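You operate a simulated robot arm through the tools that you are given. There is no shell and no other tool.

The job below is to be done with a simulated robot arm. You get a single attempt, and the scene is never put back.

TASK
Put things in order on the top shelf of the left rack. At the end: the silver weight from the top shelf of the left rack stands where the load card (marked "LOAD CARD 29") stood; the cream sign (marked "FAULTY") from the top shelf of the left rack stands where the white bottle (marked "Cleaner") stood; the white bottle from the top shelf of the left rack stands where the brown small carton (marked "BOLTS") stood; the brown small carton from the top shelf of the left rack is on the blue board; the load card from the top shelf of the left rack stands where the cream sign stood; whatever was shut is shut again. Leave all else as you found it, and nothing knocked over.

It is judged by the outcome, as a careful person would: the job done as asked, and still so three seconds after it is handed in. It fails if anything else is knocked over, pushed out of place, dropped, spilled or broken.

THE ROBOT
A 5-joint arm with a two-finger parallel gripper, fixed in place. Base frame: the origin is at the foot of the arm, x ahead of it, y to its left, z up; the work surface is at about z = 0. Lengths are in mm, angles in degrees, forces in N, time in s.
With the tool pointing down near the work surface it reaches from about 260 to 600 mm from the base axis. Its first joint turns from -66.0 to 66.0 degrees. The tool tilts only in the upright plane through the base axis and itself; it spins freely about its own axis. Payload 1.57 kg.
The tool frame sits at the grasp point between the pads (the TCP): z along the fingers, y along the line on which they close. The tips reach 30 mm beyond it. The gripper opens to 80 mm. The fingers are 17 mm wide and 12 mm thick; the gripper's body (40 by 82 mm) begins 80 mm behind the TCP.
Orientation is told as [roll, pitch, yaw] about the base's x, y, z axes, in that order, counted from this pose: with the fingers straight down and closing along the base's y, the tool's x points along the base's -x, its y along +y and its z along -z.

THE INTERFACE
- The arm moves only by the tool play_rows. Its argument "targets" is one flat list of numbers, 7 for each row, row after row: the shift along the tool's x, y, z in mm, then the turn, a rotation vector about the tool's x, y, z in degrees, then the gripper command, from -1 (shut) to 1 (fully open), values between in proportion. In form: [x, y, z, rx, ry, rz, fingers, x, y, z, rx, ry, rz, fingers, ...]. A call has 1 to 20 rows; each row shifts and turns the commanded pose from where the row before left it, along the tool's axes as they then stand. Each row takes 0.2 s and may step no farther than 50 mm and 8.6 degrees from the row before; otherwise, or with a gripper value out of range, the whole call is refused. Where a pose cannot be reached the arm comes as near as it can. A force on the tool above 40 N (or 10 N above the force at the start of the call, whichever is more), or a blocked arm, ends the call early, and 0.2 s more pass. The fingers move at their own pace (about 153 mm/s each) and stop on an object; they squeeze with about 26 N. The grip force told is the motor's: it shows also when the fingers shut on nothing. Time passes only in rows, and 0.2 s behind the last, so rows that do not move let the fingers close. The reply holds the time, the measured pose of the TCP, the force on the tool along the base axes, the opening and the grip force, in the units named above and with some noise, with the torque about the TCP (base axes, N m) and any sound that the robot's microphone picked up, and new pictures: "views" is both (left out), scene, wrist or none.
- Cameras (640 x 400 px; columns grow to the right, rows downward): "scene" is fixed at [39.7, 391, 536.5]; the picture's right is [-0.76, -0.65, 0.00], its down [-0.29, 0.34, -0.90] and it looks along [0.58, -0.68, -0.45] (base axes); focal length 357 px, centre (320, 200). "wrist" rides on the gripper at [72, -7, -122] in the tool frame; the picture's right is [0.09, 1.00, 0.00], its down [-0.84, 0.08, -0.54] and it looks along [-0.54, 0.05, 0.84] (tool axes); focal length 238 px, centre (320, 200). There is no depth. A picture from a camera that has moved, and an enlarged one, comes with that camera's place and axes in the base frame and with its lens.
- close_up(camera, box): a new picture of the part [left, top, right, bottom] of that camera's present view, enlarged. The clock stands still meanwhile.
- finish_job(): hands the job in; it is judged then, once.

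Nothing tells you positions but the pictures and the camera data. Unless the task says otherwise, let go and move clear before handing in.

The tools are called after "Request:" as a command line: name --argument value ..., lists and objects as JSON in quotes. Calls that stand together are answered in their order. play_rows: Moves the arm, as the interface text tells. Its arguments: {"type":"object","properties":{"targets":{"type":"array"},"views":{"type":"string","enum":["both","scene","wrist","none"]}},"required":["targets"]} The other tools are called the same way: close_up (camera, box) takes an enlarged picture of a part of a camera's view; finish_job () hands the job in.

At the start:

```text
t: 0.0
tool_pos: [382.3, -42.2, 339.9]
tool_rot: [0.0, 0.0, -0.1]
contact_force: [1.2, 0.2, -0.2]
torque: [0.03, 0.0, 0.01]
grip_width: 80.1
grip_force: 0.0
```

scene: 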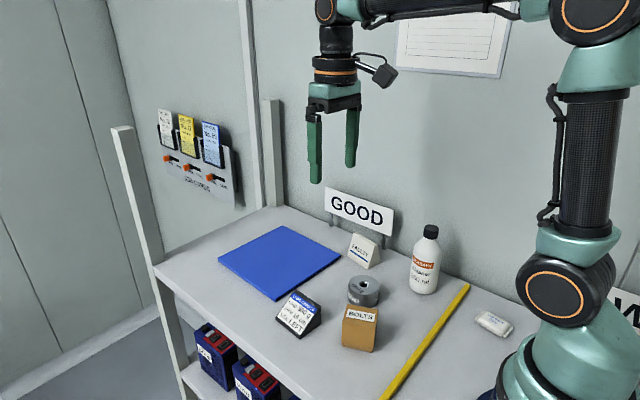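
wrist: 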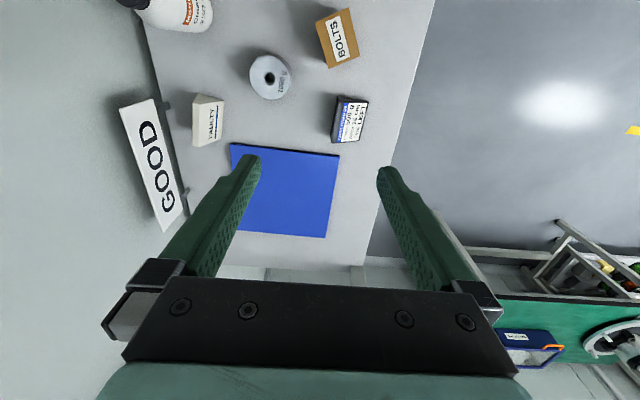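

I see a shelf top with a blue board, cream sign, silver weight, brown carton, load card and white bottle, with a yellow strip near the arm base. I'll take enlarged pictures first to locate everything precisely.

Request:
close_up --camera "scene" --box '[200, 200, 520, 400]'

Request:
close_up --camera "wrist" --box '[100, 0, 440, 212]'

Request:
close_up --camera "scene" --box '[120, 80, 280, 230]'

Request:
close_up --camera "scene" --box '[440, 250, 640, 400]'

```text
2.00 times, centred on (360, 300) of scene
camera zoom: at [39.7, 391.0, 536.5], right [-0.76, -0.65, 0.0], down [-0.29, 0.34, -0.9], along [0.58, -0.68, -0.45], focal length 714 px, centre (240, 0)
```

zoom: 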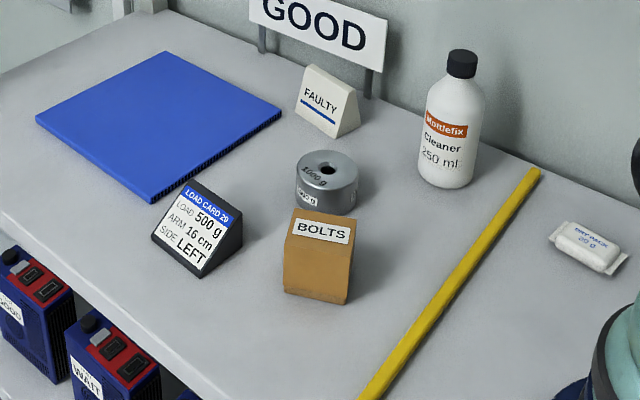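

```text
1.88 times, centred on (270, 106) of wrist
camera zoom: at [310.1, -48.9, 462.3], right [-0.09, 1.0, 0.0], down [0.84, 0.08, 0.54], along [0.54, 0.05, -0.84], focal length 449 px, centre (414, 377)
```

zoom: 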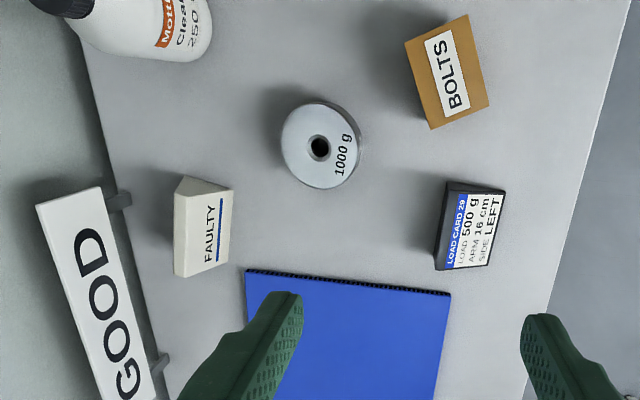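

```text
2.67 times, centred on (200, 155) of scene
camera zoom: at [39.7, 391.0, 536.5], right [-0.76, -0.65, 0.0], down [-0.29, 0.34, -0.9], along [0.58, -0.68, -0.45], focal length 952 px, centre (640, 320)
```

zoom: 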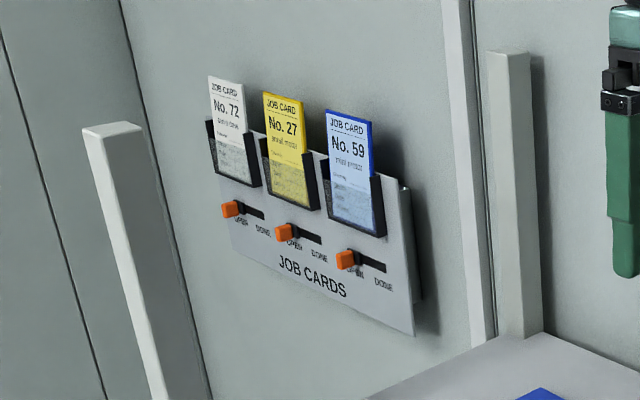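

```text
2.67 times, centred on (540, 325) of scene
camera zoom: at [39.7, 391.0, 536.5], right [-0.76, -0.65, 0.0], down [-0.29, 0.34, -0.9], along [0.58, -0.68, -0.45], focal length 952 px, centre (-267, -133)
```

zoom: 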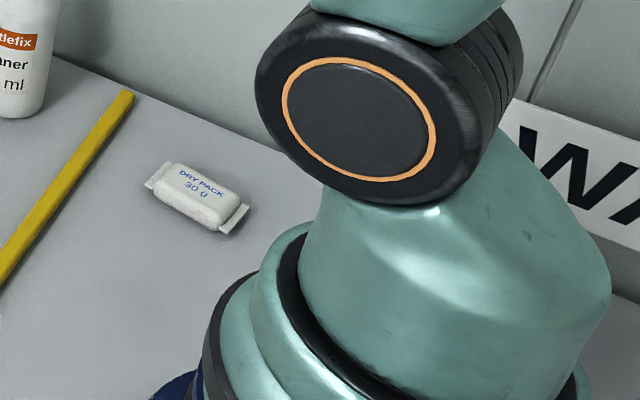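

The shelf surface is near z=0. By rough triangulation the carton is at (298,-25), the weight (362,-126), the bottle (272,-230) and the board spans x 490–705, y -213–5. I'll move over the board and spin the tool around so the wrist camera looks back over the objects, for better measurements.

Request:
play_rows --targets '[-40, -20, 0, 0, 0, 0, 1, -40, -20, 0, 0, 0, 0, 1, -30, -20, 0, 0, 0, 0, 1, 0, 0, 0, 0, 0, 8.5, 1, 0, 0, 0, 0, 0, 8.5, 1, 0, 0, 0, 0, 0, 8.5, 1, 0, 0, 0, 0, 0, 8.5, 1, 0, 0, 0, 0, 0, 8.5, 1, 0, 0, 0, 0, 0, 8.5, 1, 0, 0, 0, 0, 0, 8.5, 1, 0, 0, 0, 0, 0, 8.5, 1, 0, 0, 0, 0, 0, 8.5, 1, 0, 0, 0, 0, 0, 8.5, 1, 0, 0, 0, 0, 0, 4.9, 1]' --views "both"

```text
t: 3.0
tool_pos: [492.3, -102.1, 340.3]
tool_rot: [0.0, 0.0, -90.1]
contact_force: [0.4, 1.3, -0.3]
torque: [0.01, 0.01, 0.01]
grip_width: 79.9
grip_force: 0.1
camera wrist: at [485.3, -30.3, 462.6], right [1.0, 0.09, 0.0], down [0.08, -0.84, 0.54], along [0.05, -0.54, -0.84], focal length 238 px, centre (320, 200)
```

scene: 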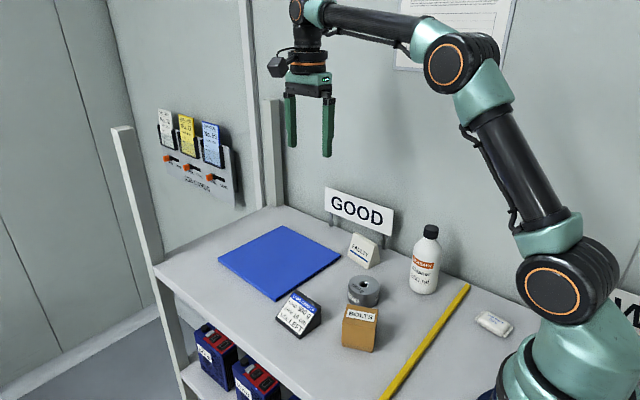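
wrist: 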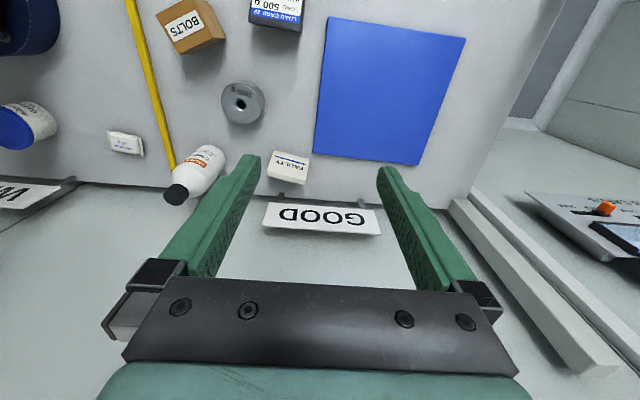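

This view shows the whole shelf including the wall side. I'll enlarge it here and then continue the spin to look back toward the base.

Request:
close_up --camera "wrist" --box '[140, 0, 400, 240]'

Request:
close_up --camera "wrist" --box '[0, 0, 240, 220]'

```text
1.67 times, centred on (270, 120) of wrist
camera zoom: at [485.3, -30.3, 462.6], right [1.0, 0.09, 0.0], down [0.08, -0.84, 0.54], along [0.05, -0.54, -0.84], focal length 397 px, centre (403, 333)
```

zoom: 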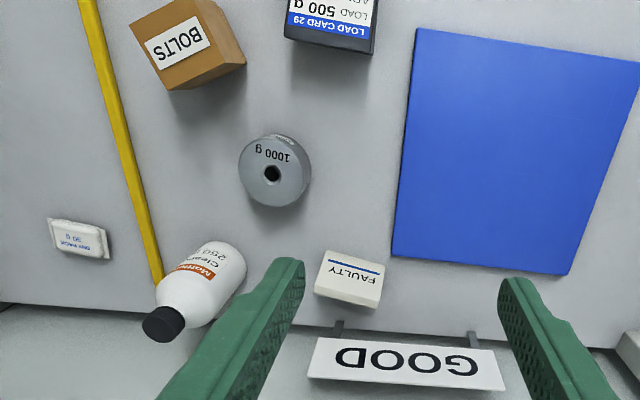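

```text
1.82 times, centred on (120, 110) of wrist
camera zoom: at [485.3, -30.3, 462.6], right [1.0, 0.09, 0.0], down [0.08, -0.84, 0.54], along [0.05, -0.54, -0.84], focal length 433 px, centre (684, 364)
```

zoom: 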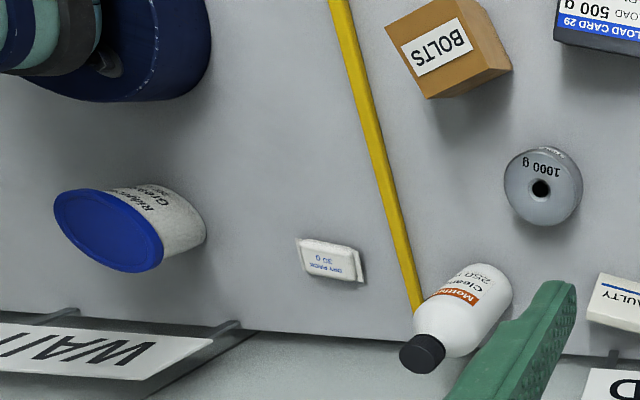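

Continuing the spin another 90° so the camera looks back toward the base with all the objects near the picture centre.

Request:
play_rows --targets '[0, 0, 0, 0, 0, 8.5, 1, 0, 0, 0, 0, 0, 8.5, 1, 0, 0, 0, 0, 0, 8.5, 1, 0, 0, 0, 0, 0, 8.5, 1, 0, 0, 0, 0, 0, 8.5, 1, 0, 0, 0, 0, 0, 8.5, 1, 0, 0, 0, 0, 0, 8.5, 1, 0, 0, 0, 0, 0, 8.5, 1, 0, 0, 0, 0, 0, 8.5, 1, 0, 0, 0, 0, 0, 8.5, 1, 0, 0, 0, 0, 0, 4.9, 1]' --views "wrist"

```text
t: 5.4
tool_pos: [491.6, -103.9, 338.9]
tool_rot: [0.0, 0.0, -179.9]
contact_force: [-0.6, 0.4, -0.4]
torque: [0.02, 0.01, -0.02]
grip_width: 80.0
grip_force: 0.0
camera wrist: at [564.1, -96.0, 462.2], right [0.09, -1.0, 0.0], down [-0.84, -0.08, 0.54], along [-0.54, -0.05, -0.84], focal length 238 px, centre (320, 200)
```

wrist: 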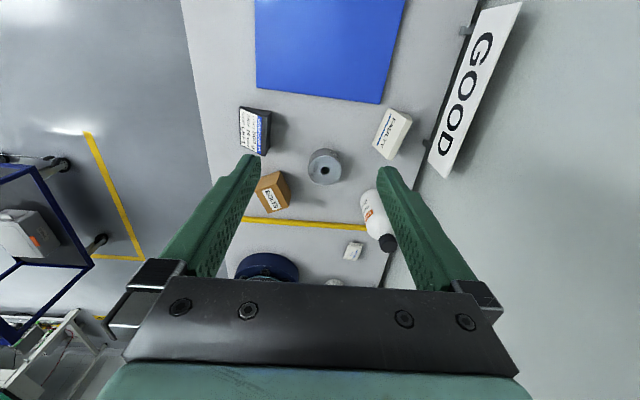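

Request:
close_up --camera "wrist" --box '[220, 80, 440, 260]'

Request:
close_up --camera "wrist" --box '[340, 80, 460, 180]'

Request:
close_up --camera "wrist" --box '[220, 90, 320, 220]'

Request:
close_up --camera "wrist" --box '[320, 160, 440, 270]'

```text
2.22 times, centred on (330, 170) of wrist
camera zoom: at [564.1, -96.0, 462.2], right [0.09, -1.0, 0.0], down [-0.84, -0.08, 0.54], along [-0.54, -0.05, -0.84], focal length 530 px, centre (298, 267)
```

zoom: 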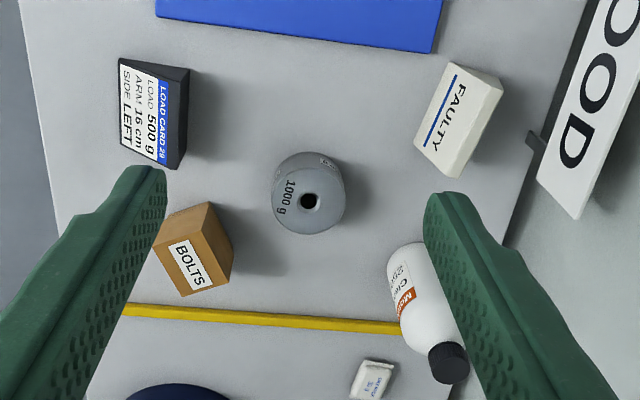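

```text
4.00 times, centred on (400, 130) of wrist
camera zoom: at [564.1, -96.0, 462.2], right [0.09, -1.0, 0.0], down [-0.84, -0.08, 0.54], along [-0.54, -0.05, -0.84], focal length 953 px, centre (0, 480)
```

zoom: 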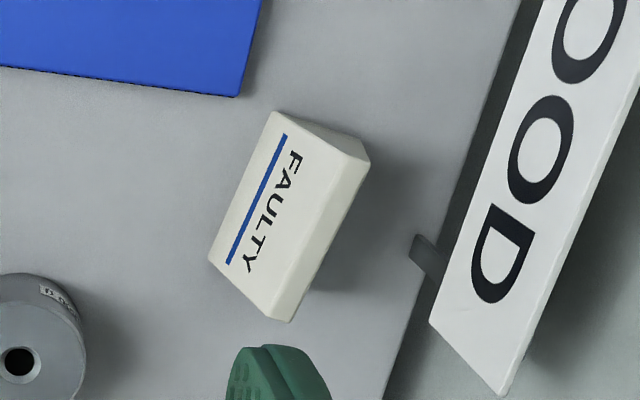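

```text
3.08 times, centred on (270, 155) of wrist
camera zoom: at [564.1, -96.0, 462.2], right [0.09, -1.0, 0.0], down [-0.84, -0.08, 0.54], along [-0.54, -0.05, -0.84], focal length 733 px, centre (474, 338)
```

zoom: 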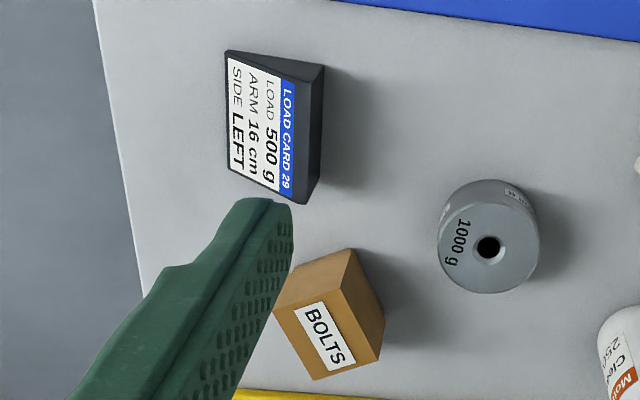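

```text
3.64 times, centred on (380, 215) of wrist
camera zoom: at [564.1, -96.0, 462.2], right [0.09, -1.0, 0.0], down [-0.84, -0.08, 0.54], along [-0.54, -0.05, -0.84], focal length 867 px, centre (102, 146)
```

zoom: 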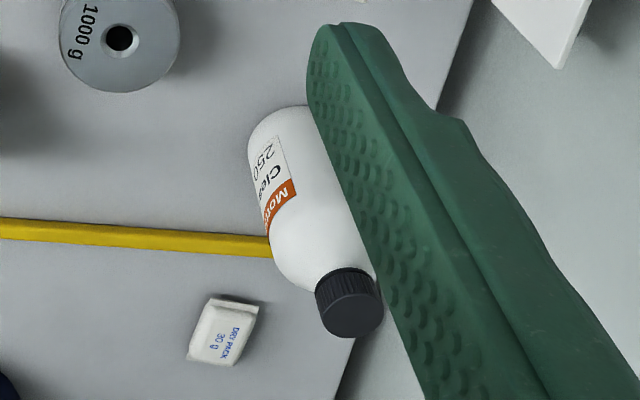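

I've got good estimates: the FAULTY sign's front edge runs (407,-215) to (480,-230) and the load card's front edge (383,50) to (456,43). Both are about 75 mm long wedges. Next I'll look more closely at the carton and the others from this view.

Request:
close_up --camera "wrist" --box '[250, 160, 300, 220]'

Request:
close_up --camera "scene" --box '[330, 270, 400, 360]'

Request:
close_up --camera "scene" --box '[395, 215, 455, 305]'

Request:
close_up --camera "scene" --box '[265, 280, 335, 350]'

Request:
close_up --camera "scene" --box '[335, 220, 395, 310]'

```text
6.67 times, centred on (275, 190) of wrist
camera zoom: at [564.1, -96.0, 462.2], right [0.09, -1.0, 0.0], down [-0.84, -0.08, 0.54], along [-0.54, -0.05, -0.84], focal length 1589 px, centre (620, 267)
```

zoom: 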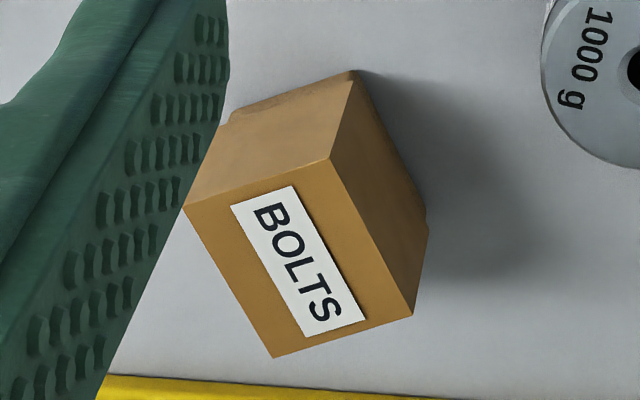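

```text
4.44 times, centred on (365, 315) of scene
camera zoom: at [39.7, 391.0, 536.5], right [-0.76, -0.65, 0.0], down [-0.29, 0.34, -0.9], along [0.58, -0.68, -0.45], focal length 1587 px, centre (120, -311)
```

zoom: 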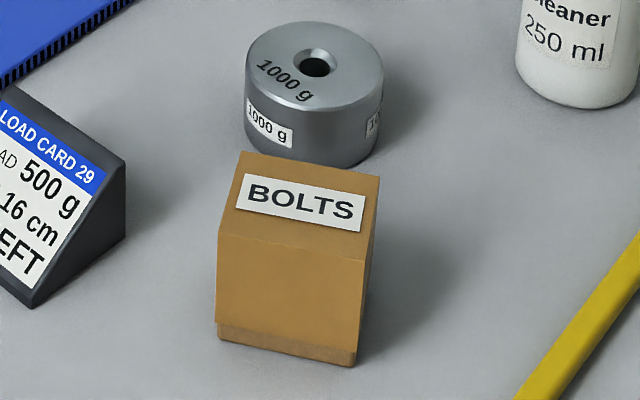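

```text
4.44 times, centred on (425, 260) of scene
camera zoom: at [39.7, 391.0, 536.5], right [-0.76, -0.65, 0.0], down [-0.29, 0.34, -0.9], along [0.58, -0.68, -0.45], focal length 1587 px, centre (-147, -67)
```

zoom: 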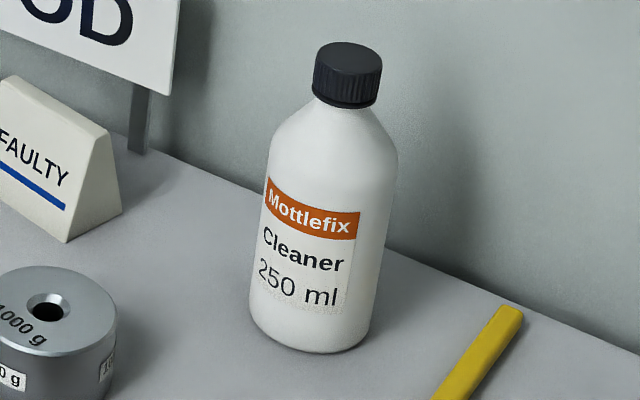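

```text
5.71 times, centred on (300, 315) of scene
camera zoom: at [39.7, 391.0, 536.5], right [-0.76, -0.65, 0.0], down [-0.29, 0.34, -0.9], along [0.58, -0.68, -0.45], focal length 2041 px, centre (434, -457)
```

zoom: 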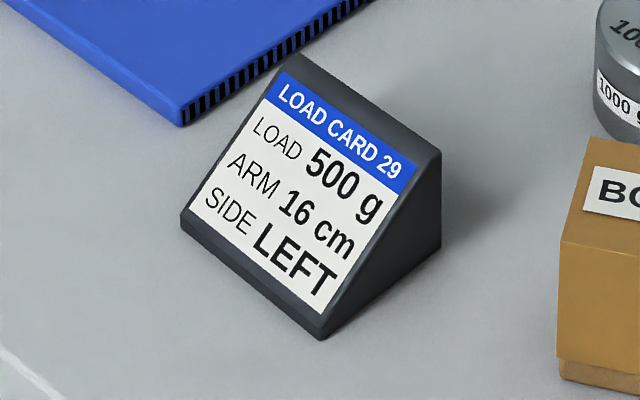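

```text
4.44 times, centred on (365, 265) of scene
camera zoom: at [39.7, 391.0, 536.5], right [-0.76, -0.65, 0.0], down [-0.29, 0.34, -0.9], along [0.58, -0.68, -0.45], focal length 1587 px, centre (120, -89)
```

zoom: 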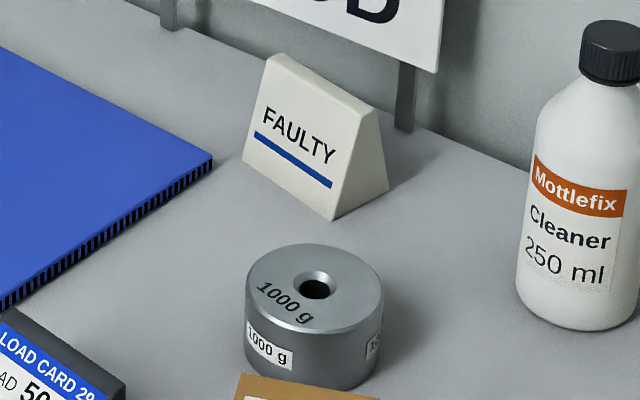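

The carton reads as a 58×48×59 mm box centred near (298,-23), long axis about 26° from x, with what may be a lid over an inset base. I'll go above it with the fingers closing across its short side.

Request:
play_rows --targets '[-32.3, -13.4, 23.3, 0, 0, 0, 1, -32.3, -13.4, 23.3, 0, 0, 0, 1, -32.3, -13.4, 23.3, 0, 0, 0, 1, -32.3, -13.4, 23.3, 0, 0, 0, 1, -32.3, -13.4, 23.3, 0, 0, 0, 1, -32.3, -13.4, 23.3, 0, 0, 0, 1, 0, 0, 0, 0, 0, -8.53, 1, 0, 0, 0, 0, 0, -8.53, 1, 0, 0, 0, 0, 0, -8.53, 1, 0, 0, 0, 0, 0, 0, 1]' --views "both"

```text
t: 7.6
tool_pos: [295.4, -37.5, 200.4]
tool_rot: [0.0, -0.1, -154.1]
contact_force: [-0.5, -0.4, 2.0]
torque: [-0.03, 0.0, 0.04]
grip_width: 80.1
grip_force: 0.0
out of reach, approached as far as the arm can: row 5, 6
camera wrist: at [358.1, 1.5, 322.0], right [0.52, -0.86, 0.0], down [-0.72, -0.44, 0.54], along [-0.46, -0.28, -0.84], focal length 238 px, centre (320, 200)
```

scene: 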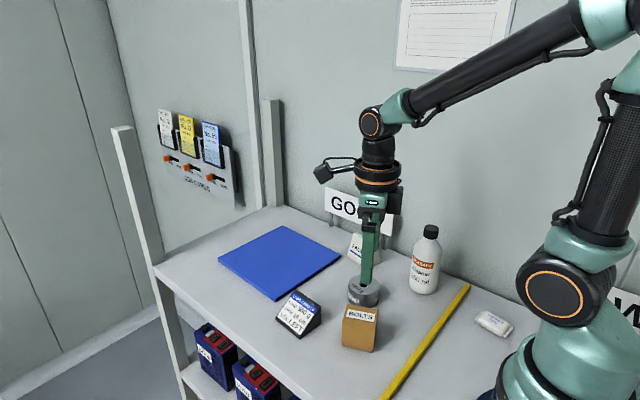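
wrist: 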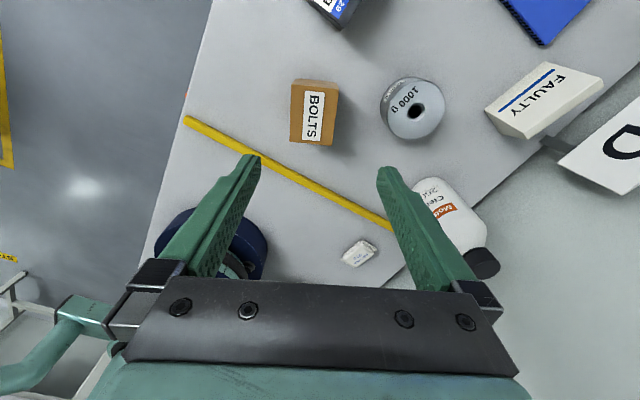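

The carton shows where I predicted it. The arm was briefly out of reach on the way in, so I'll check where the commanded pose now stands before correcting.

Request:
play_rows --targets '[0, 0, 20, 0, 0, 0, 1, 0, 0, 0, 0, 0, 0, 1]' --views "none"

```text
t: 8.2
tool_pos: [295.8, -35.3, 180.0]
tool_rot: [0.0, 0.1, -154.3]
contact_force: [-0.4, -0.4, 0.5]
torque: [0.01, -0.01, 0.01]
grip_width: 80.1
grip_force: 0.1
```

The commanded pose tracks the arm, so I'll correct sideways by about 12 mm and go lower to check alignment.

Request:
play_rows --targets '[6.9, -9.8, 20, 0, 0, 0, 1, 0, 0, 40, 0, 0, 0, 1, 0, 0, 0, 0, 0, 0, 1, 0, 0, 0, 0, 0, 0, 1]' --views "both"

```text
t: 9.2
tool_pos: [296.5, -24.3, 117.8]
tool_rot: [0.2, 0.0, -154.2]
contact_force: [-1.1, 0.0, 0.1]
torque: [0.02, 0.0, 0.01]
grip_width: 80.0
grip_force: 0.1
camera wrist: at [359.0, 13.2, 239.9], right [0.52, -0.86, 0.0], down [-0.72, -0.43, 0.54], along [-0.46, -0.28, -0.84], focal length 238 px, centre (320, 200)
```

scene: 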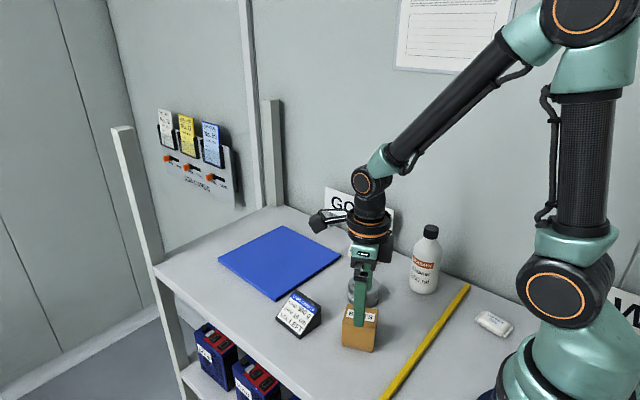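
wrist: 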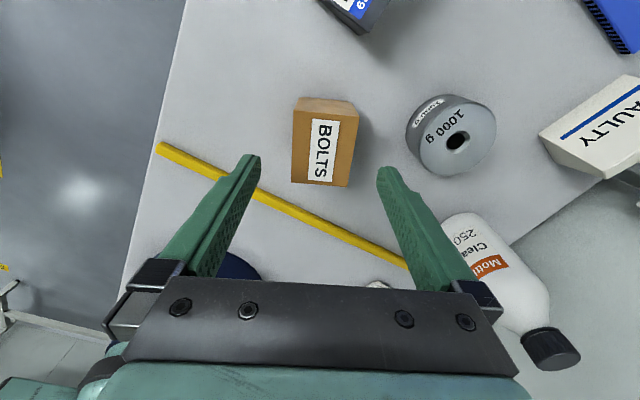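

The carton sits squarely between the fingers. I'll shift 3 mm outward and go down to grip it low on its sides.

Request:
play_rows --targets '[3, 0, 21, 0, 0, 0, 1, 0, 0, 21, 0, 0, 0, 1, 0, 0, 20, 0, 0, 0, 1, 0, 0, 20, 0, 0, 0, 1, 0, 0, 0, 0, 0, 0, 1]' --views "both"

```text
t: 10.4
tool_pos: [300.7, -21.6, 37.3]
tool_rot: [0.1, 0.0, -154.2]
contact_force: [0.2, -0.3, -0.2]
torque: [-0.03, 0.01, 0.01]
grip_width: 80.1
grip_force: 0.1
camera wrist: at [362.0, 15.9, 160.6], right [0.52, -0.86, 0.0], down [-0.72, -0.43, 0.54], along [-0.46, -0.28, -0.84], focal length 238 px, centre (320, 200)
```

scene: 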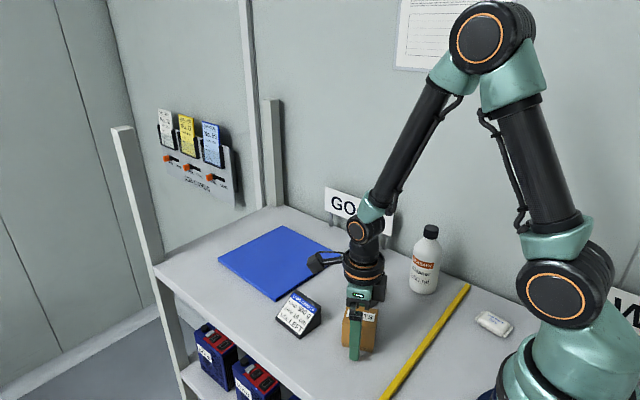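
wrist: 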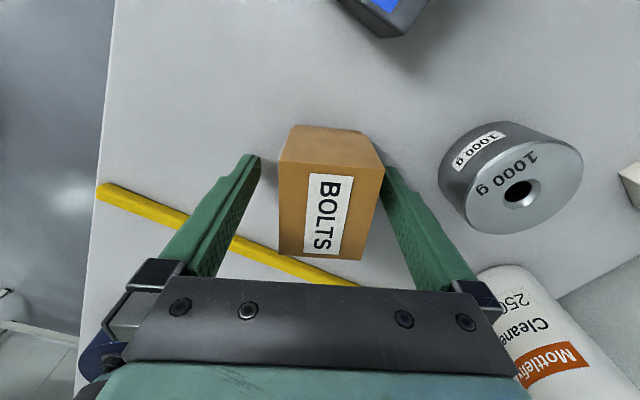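

The fingers straddle the carton with it about 3 mm off-centre. I'll centre and close, then lift a little to see whether the whole carton comes along.

Request:
play_rows --targets '[-1, 2.7, 0, 0, 0, 0, 1, 0, 0, 0, 0, 0, 0, 1, 0, 0, 0, 0, 0, 0, -1, 0, 0, 0, 0, 0, 0, -1, 0, 0, 0, 0, 0, 0, -1]' --views "none"

Request:
play_rows --targets '[0, 0, -5, 0, 0, 0, -1, 0, 0, -10, 0, 0, 0, -1, 0, 0, -10, 0, 0, 0, -1, 0, 0, 0, 0, 0, 0, -1]' --views "both"

```text
t: 11.6
tool_pos: [300.0, -24.8, 37.8]
tool_rot: [-0.1, 0.0, -154.2]
contact_force: [0.1, -0.1, 0.0]
torque: [0.04, -0.05, 0.0]
grip_width: 46.0
grip_force: 26.8
```

```text
t: 12.6
tool_pos: [301.3, -23.7, 62.1]
tool_rot: [0.0, 0.0, -154.2]
contact_force: [0.3, 0.5, -2.0]
torque: [-0.03, -0.06, 0.02]
grip_width: 45.9
grip_force: 25.5
camera wrist: at [363.6, 13.5, 185.4], right [0.52, -0.86, 0.0], down [-0.72, -0.43, 0.54], along [-0.46, -0.28, -0.84], focal length 238 px, centre (320, 200)
```

scene: 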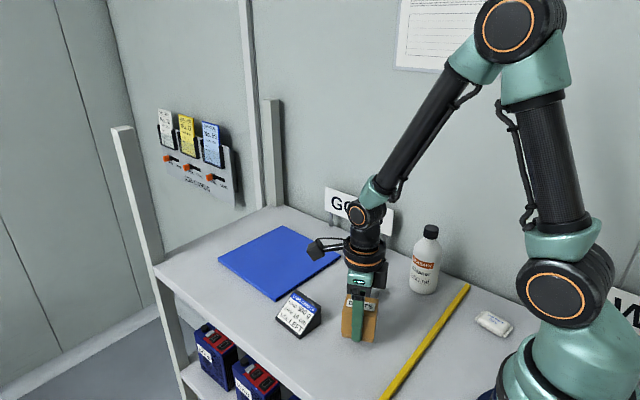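
wrist: 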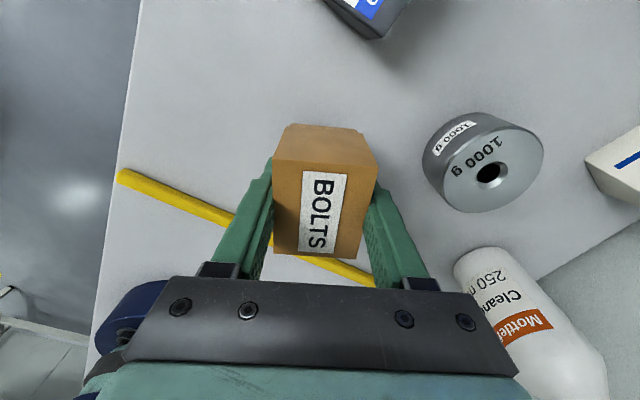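

Request:
close_up --camera "scene" --box '[320, 270, 400, 350]'

Request:
close_up --camera "wrist" --box '[220, 90, 420, 290]'

```text
5.00 times, centred on (360, 310) of scene
camera zoom: at [39.7, 391.0, 536.5], right [-0.76, -0.65, 0.0], down [-0.29, 0.34, -0.9], along [0.58, -0.68, -0.45], focal length 1786 px, centre (120, -350)
```

zoom: 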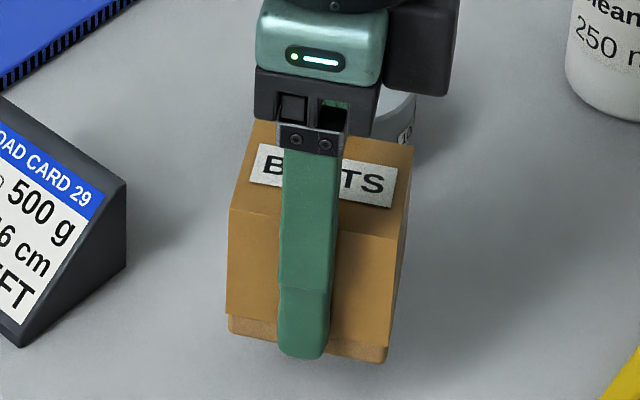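

```text
2.00 times, centred on (320, 190) of wrist
camera zoom: at [363.6, 13.5, 185.4], right [0.52, -0.86, 0.0], down [-0.72, -0.43, 0.54], along [-0.46, -0.28, -0.84], focal length 477 px, centre (320, 220)
```

zoom: 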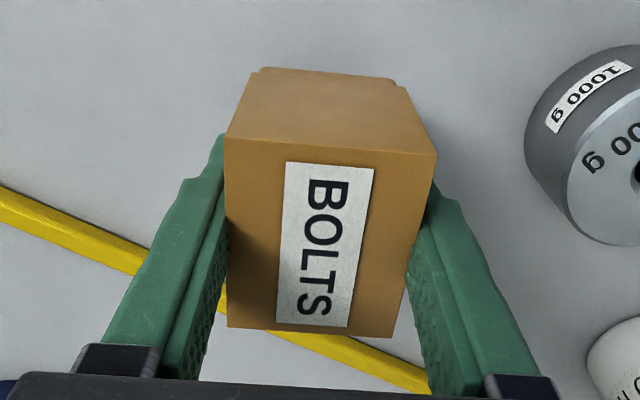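

The whole carton, base included, came up with a light load of about 2 N. I'll raise it clear and carry it over the near part of the blue board.

Request:
play_rows --targets '[0, 0, -22, 0, 0, 0, -1, 0, 0, -22, 0, 0, 0, -1, 0, 0, -22, 0, 0, 0, -1, 0, 0, -22, 0, 0, 0, -1, 21.2, 19.6, 0, 0, 0, 0, -1, 21.2, 19.6, 0, 0, 0, 0, -1, 21.2, 19.6, 0, 0, 0, 0, -1, 21.2, 19.6, 0, 0, 0, 0, -1, 21.2, 19.6, 0, 0, 0, 0, -1, 21.2, 19.6, 0, 0, 0, 0, -1, 21.2, 19.6, 0, 0, 0, 0, -1, 21.2, 19.6, 0, 0, 0, 0, -1, 21.2, 19.6, 0, 0, 0, 0, -1, 0, 0, 0, 0, 0, 0, -1, 0, 0, 0, 0, 0, 0, -1]' --views "both"

```text
t: 15.8
tool_pos: [549.7, -100.7, 149.2]
tool_rot: [0.0, -0.1, -154.3]
contact_force: [0.0, 0.4, -2.6]
torque: [0.01, -0.01, -0.01]
grip_width: 45.7
grip_force: 25.7
camera wrist: at [612.2, -64.1, 272.1], right [0.52, -0.86, 0.0], down [-0.72, -0.43, 0.54], along [-0.46, -0.28, -0.84], focal length 238 px, centre (320, 200)
```

scene: 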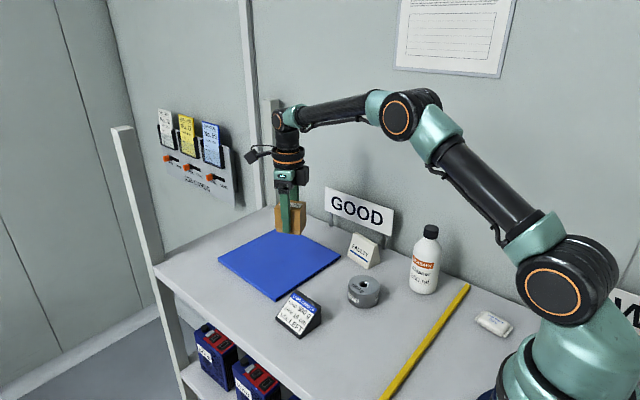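
wrist: 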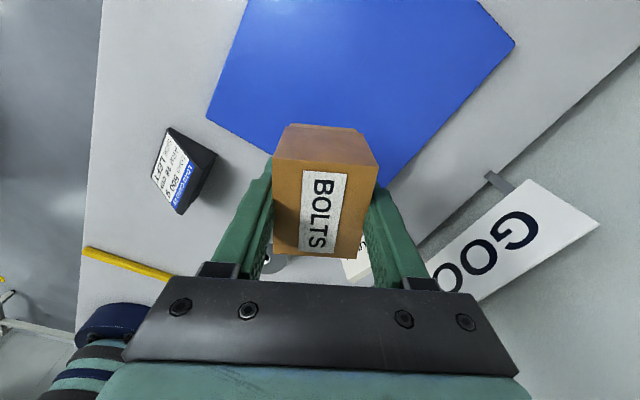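

The carton is over the board. Going down to just above it.

Request:
play_rows --targets '[0, 0, 25, 0, 0, 0, -1, 0, 0, 25, 0, 0, 0, -1, 0, 0, 22, 0, 0, 0, -1, 0, 0, 15, 0, 0, 0, -1, 0, 0, 7, 0, 0, 0, -1, 0, 0, 0, 0, 0, 0, -1]' --views "both"

Request:
close_up --camera "scene" --box '[230, 180, 340, 290]'

```text
t: 17.2
tool_pos: [547.3, -102.4, 57.1]
tool_rot: [0.0, 0.1, -154.2]
contact_force: [0.4, 0.6, -2.9]
torque: [-0.01, 0.0, 0.0]
grip_width: 46.0
grip_force: 25.7
camera wrist: at [610.3, -64.0, 179.7], right [0.52, -0.86, 0.0], down [-0.72, -0.43, 0.54], along [-0.46, -0.28, -0.84], focal length 238 px, centre (320, 200)
```

scene: 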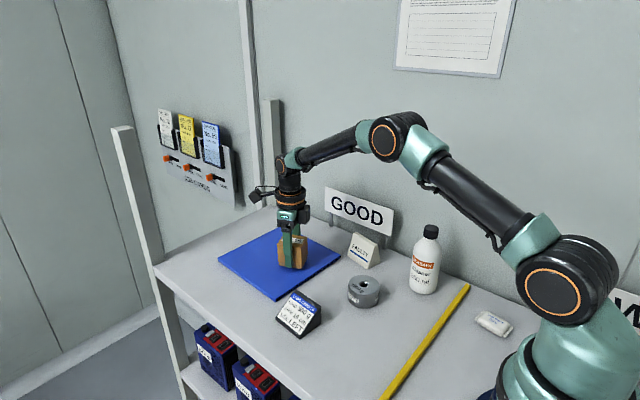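
wrist: 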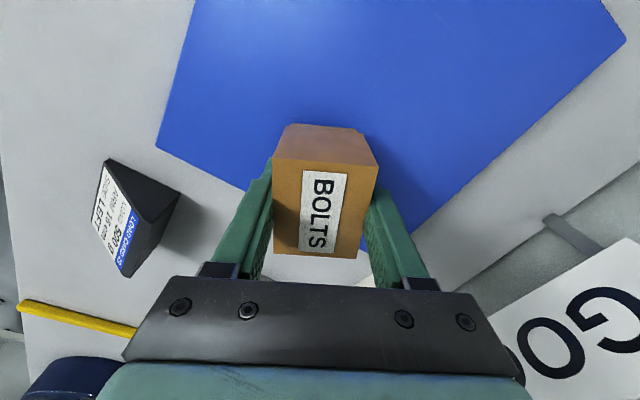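

```text
3.64 times, centred on (285, 235) of scene
camera zoom: at [39.7, 390.9, 536.5], right [-0.76, -0.65, 0.0], down [-0.29, 0.34, -0.9], along [0.58, -0.68, -0.45], focal length 1299 px, centre (447, 73)
```

zoom: 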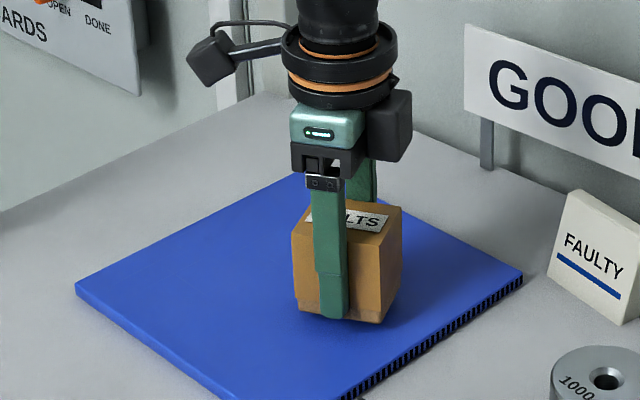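

Margins look good. I'll shift about 12 mm further in from the board's near edge and lower gently.

Request:
play_rows --targets '[10.8, 5.2, 0, 0, 0, 0, -1, 0, 0, 3, 0, 0, 0, -1, 0, 0, 3, 0, 0, 0, -1, 0, 0, 2, 0, 0, 0, -1, 0, 0, 0, 0, 0, 0, -1]' --views "none"

```text
t: 18.4
tool_pos: [560.4, -101.5, 48.5]
tool_rot: [0.0, 0.0, -154.2]
contact_force: [0.1, -0.3, -1.4]
torque: [-0.01, 0.0, 0.06]
grip_width: 45.6
grip_force: 25.8
```

Request:
play_rows --targets '[0, 0, 1, 0, 0, 0, -1, 0, 0, 0, 0, 0, 0, -1]' --views "none"

```text
t: 19.0
tool_pos: [561.2, -101.8, 49.9]
tool_rot: [0.0, 0.1, -154.2]
contact_force: [1.3, 0.9, 1.5]
torque: [0.09, 0.06, -0.03]
grip_width: 46.0
grip_force: 26.0
```

The vertical force swung from -2.9 N to +1.5 N, so the carton is touching down on the board. A quick look to confirm before release.

Request:
close_up --camera "scene" --box '[230, 180, 340, 290]'

Request:
play_rows --targets '[0, 0, 0.7, 0, 0, 0, -1, 0, 0, 0, 0, 0, 0, -1]' --views "none"

```text
3.64 times, centred on (285, 235) of scene
camera zoom: at [39.7, 391.0, 536.5], right [-0.76, -0.65, 0.0], down [-0.29, 0.34, -0.9], along [0.58, -0.68, -0.45], focal length 1299 px, centre (447, 73)
```

zoom: 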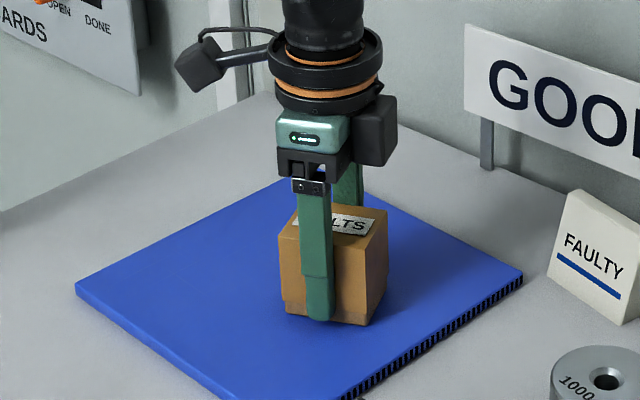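

```text
t: 19.6
tool_pos: [561.1, -103.0, 48.8]
tool_rot: [0.2, 0.1, -154.1]
contact_force: [-7.8, 2.7, 21.5]
torque: [0.31, 0.2, -0.03]
grip_width: 45.9
grip_force: 26.2
```

Firm contact on the board. I'll ease up 0.7 mm, open, and retreat straight up.

Request:
play_rows --targets '[0, 0, -0.8, 0, 0, 0, -1, 0, 0, 0, 0, 0, 0, -1, 0, 0, 0, 0, 0, 0, 0.3, 0, 0, 0, 0, 0, 0, 0.8, 0, 0, 0, 0, 0, 0, 0.8, 0, 0, -15, 0, 0, 0, 0.8, 0, 0, -25, 0, 0, 0, 0.8, 0, 0, -30, 0, 0, 0, 1, 0, 0, -30, 0, 0, 0, 1, 0, 0, 0, 0, 0, 0, 1]' --views "both"

Request:
close_up --camera "scene" --box '[230, 180, 340, 290]'

Request:
close_up --camera "wrist" --box '[160, 0, 480, 270]'

```text
t: 21.8
tool_pos: [561.0, -103.0, 147.8]
tool_rot: [0.1, 0.0, -154.2]
contact_force: [-0.6, -0.5, -0.2]
torque: [0.01, -0.01, 0.0]
grip_width: 80.1
grip_force: 0.1
camera wrist: at [623.2, -64.3, 271.2], right [0.52, -0.86, 0.0], down [-0.72, -0.43, 0.54], along [-0.46, -0.28, -0.84], focal length 238 px, centre (320, 200)
```

scene: 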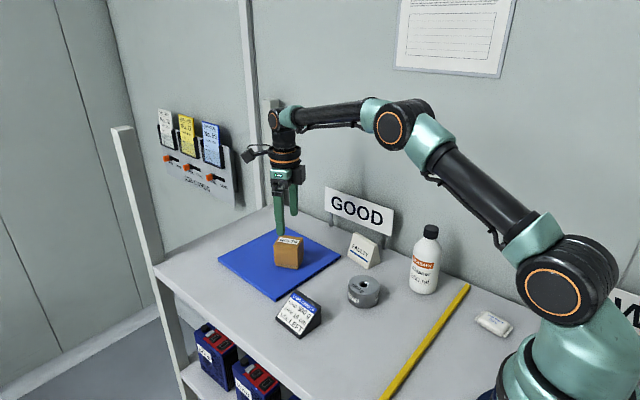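
wrist: 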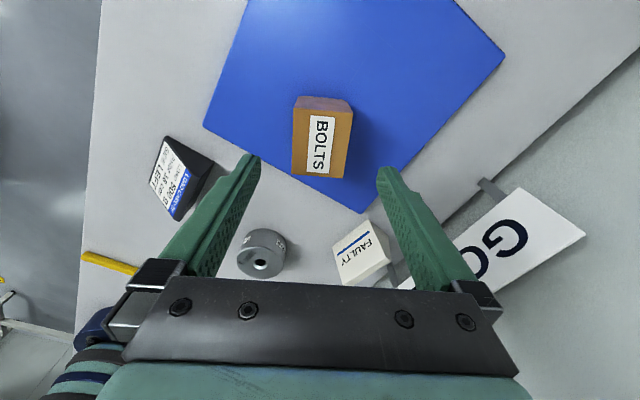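

```text
3.64 times, centred on (285, 235) of scene
camera zoom: at [39.7, 391.0, 536.5], right [-0.76, -0.65, 0.0], down [-0.29, 0.34, -0.9], along [0.58, -0.68, -0.45], focal length 1299 px, centre (447, 73)
```

zoom: 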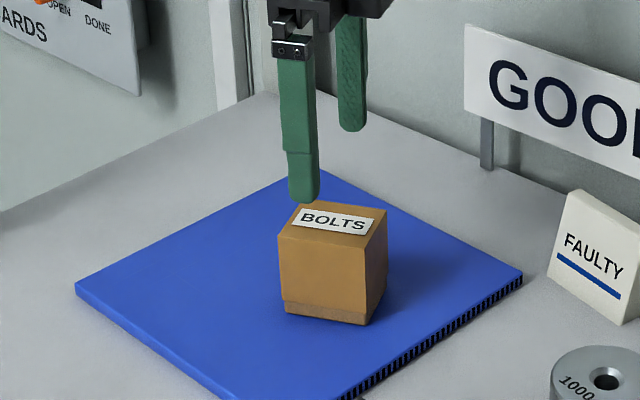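

```text
1.48 times, centred on (320, 135) of wrist
camera zoom: at [623.2, -64.3, 271.2], right [0.52, -0.86, 0.0], down [-0.72, -0.43, 0.54], along [-0.46, -0.28, -0.84], focal length 353 px, centre (320, 296)
```

zoom: 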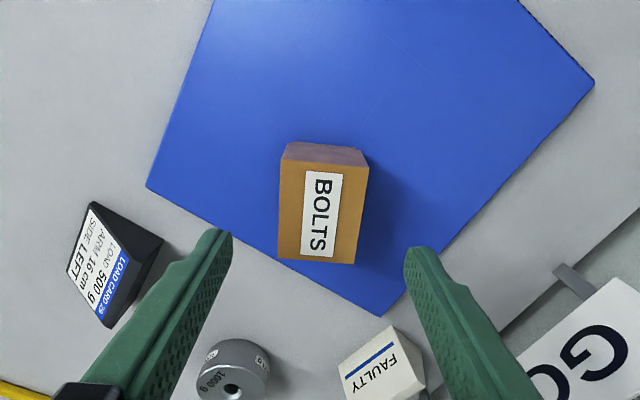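

The carton stands on the board, upright and closed. Next is the bottle at about (275,-242), 60 mm across and 150 mm tall. I'll go above it with the fingers closing roughly along x.

Request:
play_rows --targets '[0, 0, -41, 0, 0, 0, 1, 0, 0, -41, 0, 0, 0, 1, -39.7, 0.1, 0, 0, 0, 0, 1, -39.7, 0.1, 0, 0, 0, 0, 1, -39.7, 0.1, 0, 0, 0, 0, 1, -39.7, 0.1, 0, 0, 0, 0, 1, -39.7, 0.1, 0, 0, 0, 0, 1, -39.7, 0.1, 0, 0, 0, 0, 1, -39.7, 0.1, 0, 0, 0, 0, 1, -39.7, 0.1, 0, 0, 0, 0, 1, 0, 0, 0, 0, 0, -8.17, 1, 0, 0, 0, 0, 0, -8.17, 1, 0, 0, 0, 0, 0, -8.17, 1, 0, 0, 0, 0, 0, -8.17, 1, 0, 0, 0, 0, 0, -8.17, 1, 0, 0, 0, 0, 0, -8.17, 1, 0, 0, 0, 0, 0, -8.17, 1, 0, 0, 0, 0, 0, 0, 1]' --views "both"

```text
t: 25.6
tool_pos: [276.3, -239.3, 229.7]
tool_rot: [0.0, -0.1, -96.9]
contact_force: [0.1, -0.2, 0.4]
torque: [-0.01, -0.04, -0.06]
grip_width: 80.1
grip_force: 0.1
camera wrist: at [278.3, -167.4, 352.3], right [1.0, -0.03, 0.0], down [-0.02, -0.84, 0.54], along [-0.02, -0.54, -0.84], focal length 238 px, centre (320, 200)
```

scene: 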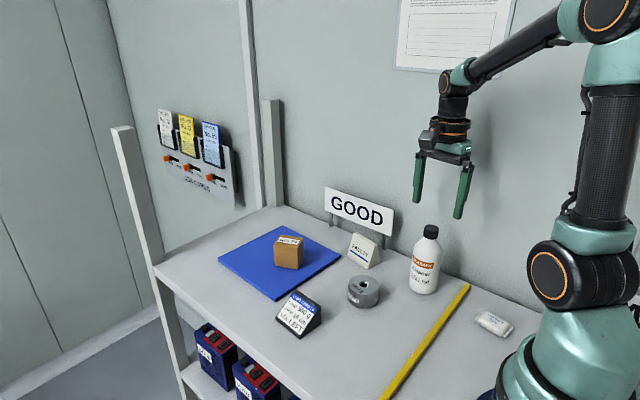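
wrist: 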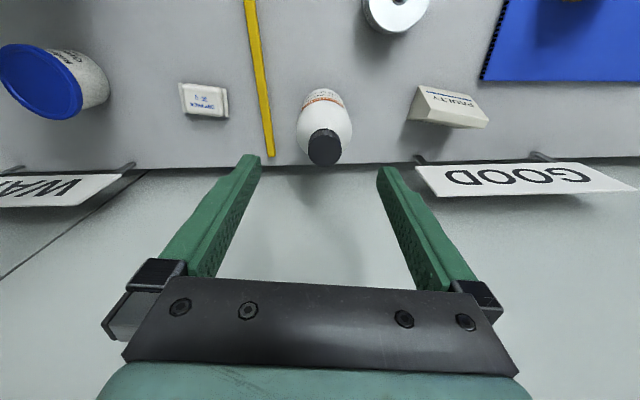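

Request:
close_up --camera "wrist" --box '[270, 70, 380, 180]'

Request:
close_up --camera "wrist" --box '[380, 60, 540, 210]'

```text
3.64 times, centred on (325, 125) of wrist
camera zoom: at [278.3, -167.4, 352.3], right [1.0, -0.03, 0.0], down [-0.02, -0.84, 0.54], along [-0.02, -0.54, -0.84], focal length 867 px, centre (302, 473)
```

zoom: 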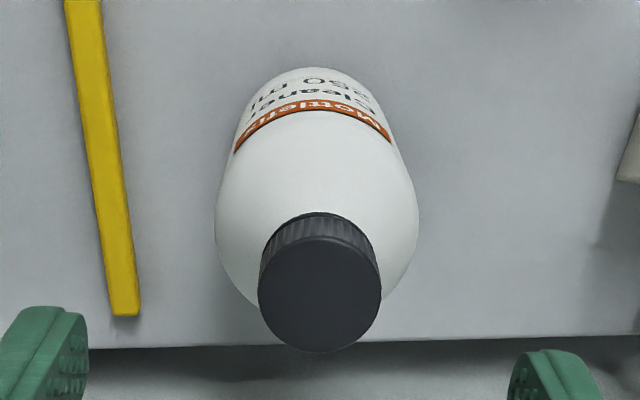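

```text
2.67 times, centred on (460, 135) of wrist
camera zoom: at [278.3, -167.4, 352.3], right [1.0, -0.03, 0.0], down [-0.02, -0.84, 0.54], along [-0.02, -0.54, -0.84], focal length 636 px, centre (-53, 373)
```

zoom: 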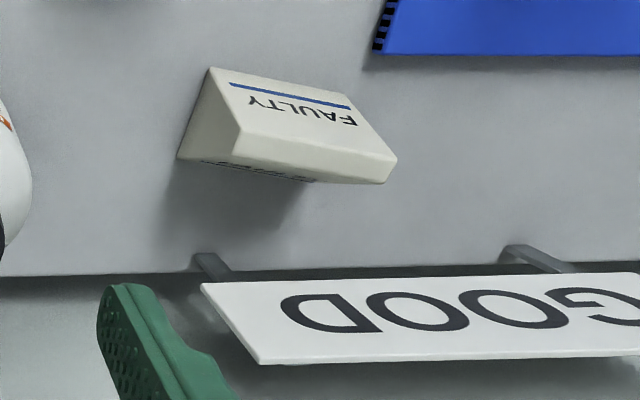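

The bottle's axis works out at about (280,-245). I'll centre on it and descend with the fingers straddling the body below its shoulder.

Request:
play_rows --targets '[-5.2, 4.2, 0, 0, 0, 0, 1, 0, 0, 25, 0, 0, 0, 1, 0, 0, 25, 0, 0, 0, 1, 0, 0, 25, 0, 0, 0, 1, 0, 0, 0, 0, 0, 0, 1]' --views "both"

```text
t: 26.8
tool_pos: [278.6, -245.6, 154.6]
tool_rot: [0.0, 0.0, -97.0]
contact_force: [-0.7, 0.8, -1.8]
torque: [0.01, -0.02, 0.0]
grip_width: 79.8
grip_force: 0.0
camera wrist: at [281.4, -172.0, 277.1], right [1.0, -0.03, 0.0], down [-0.03, -0.84, 0.54], along [-0.02, -0.54, -0.84], focal length 238 px, centre (320, 200)
```

scene: 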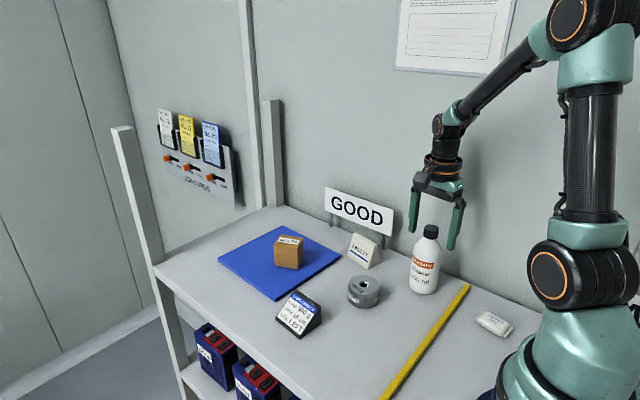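
wrist: 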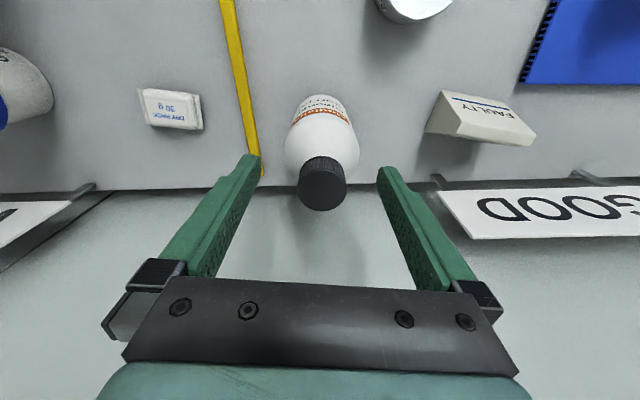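

Well centred. Descending the rest and then gripping.

Request:
play_rows --targets '[0, 0, 22, 0, 0, 0, 1, 0, 0, 22, 0, 0, 0, 1, 0, 0, 20, 0, 0, 0, 1, 0, 0, 0, 0, 0, 0, 1]' --views "both"

```text
t: 27.8
tool_pos: [278.4, -244.9, 89.8]
tool_rot: [0.0, 0.0, -96.8]
contact_force: [0.2, 0.9, 0.0]
torque: [-0.02, -0.02, -0.01]
grip_width: 80.1
grip_force: 0.0
camera wrist: at [281.0, -171.8, 212.2], right [1.0, -0.03, 0.0], down [-0.03, -0.84, 0.54], along [-0.02, -0.54, -0.84], focal length 238 px, centre (320, 200)
```

scene: 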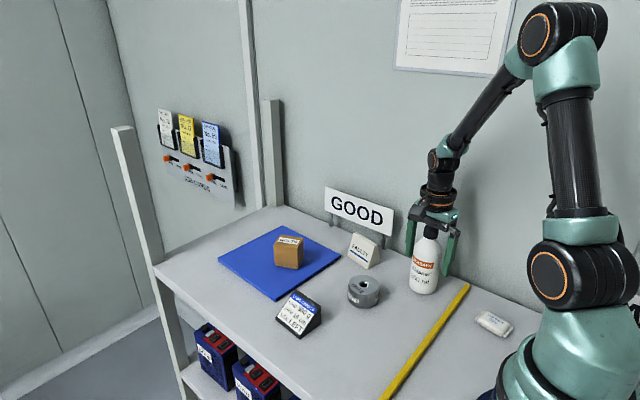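
wrist: 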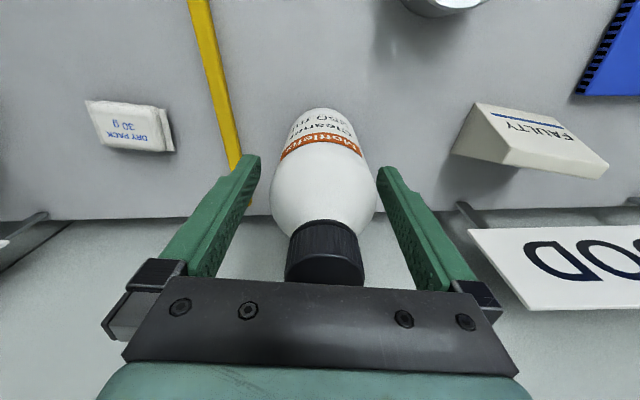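

Cap and body are centred to within 2 mm. Closing on the bottle.

Request:
play_rows --targets '[0, 1.5, 0, 0, 0, 0, 1, 0, 0, 0, 0, 0, 0, 1, 0, 0, 0, 0, 0, 0, 0.6, 0, 0, 0, 0, 0, 0, -1, 0, 0, 0, 0, 0, 0, -1, 0, 0, 0, 0, 0, 0, -1]' --views "wrist"

```text
t: 29.2
tool_pos: [280.8, -245.5, 89.1]
tool_rot: [0.1, 0.0, -97.1]
contact_force: [-1.4, 0.5, 0.7]
torque: [0.06, 0.01, 0.02]
grip_width: 58.0
grip_force: 26.4
camera wrist: at [283.1, -172.7, 213.0], right [1.0, -0.03, 0.0], down [-0.03, -0.84, 0.54], along [-0.02, -0.54, -0.84], focal length 238 px, centre (320, 200)
```

wrist: 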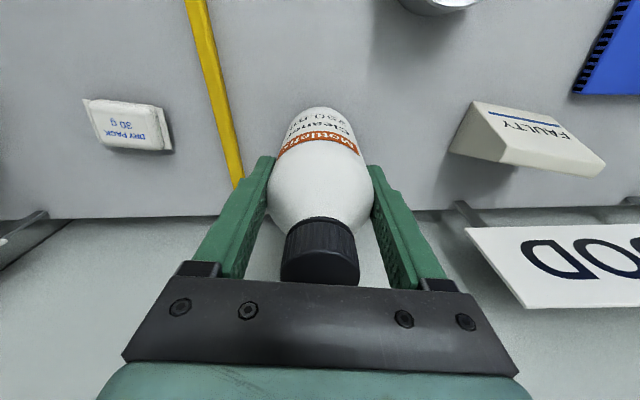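

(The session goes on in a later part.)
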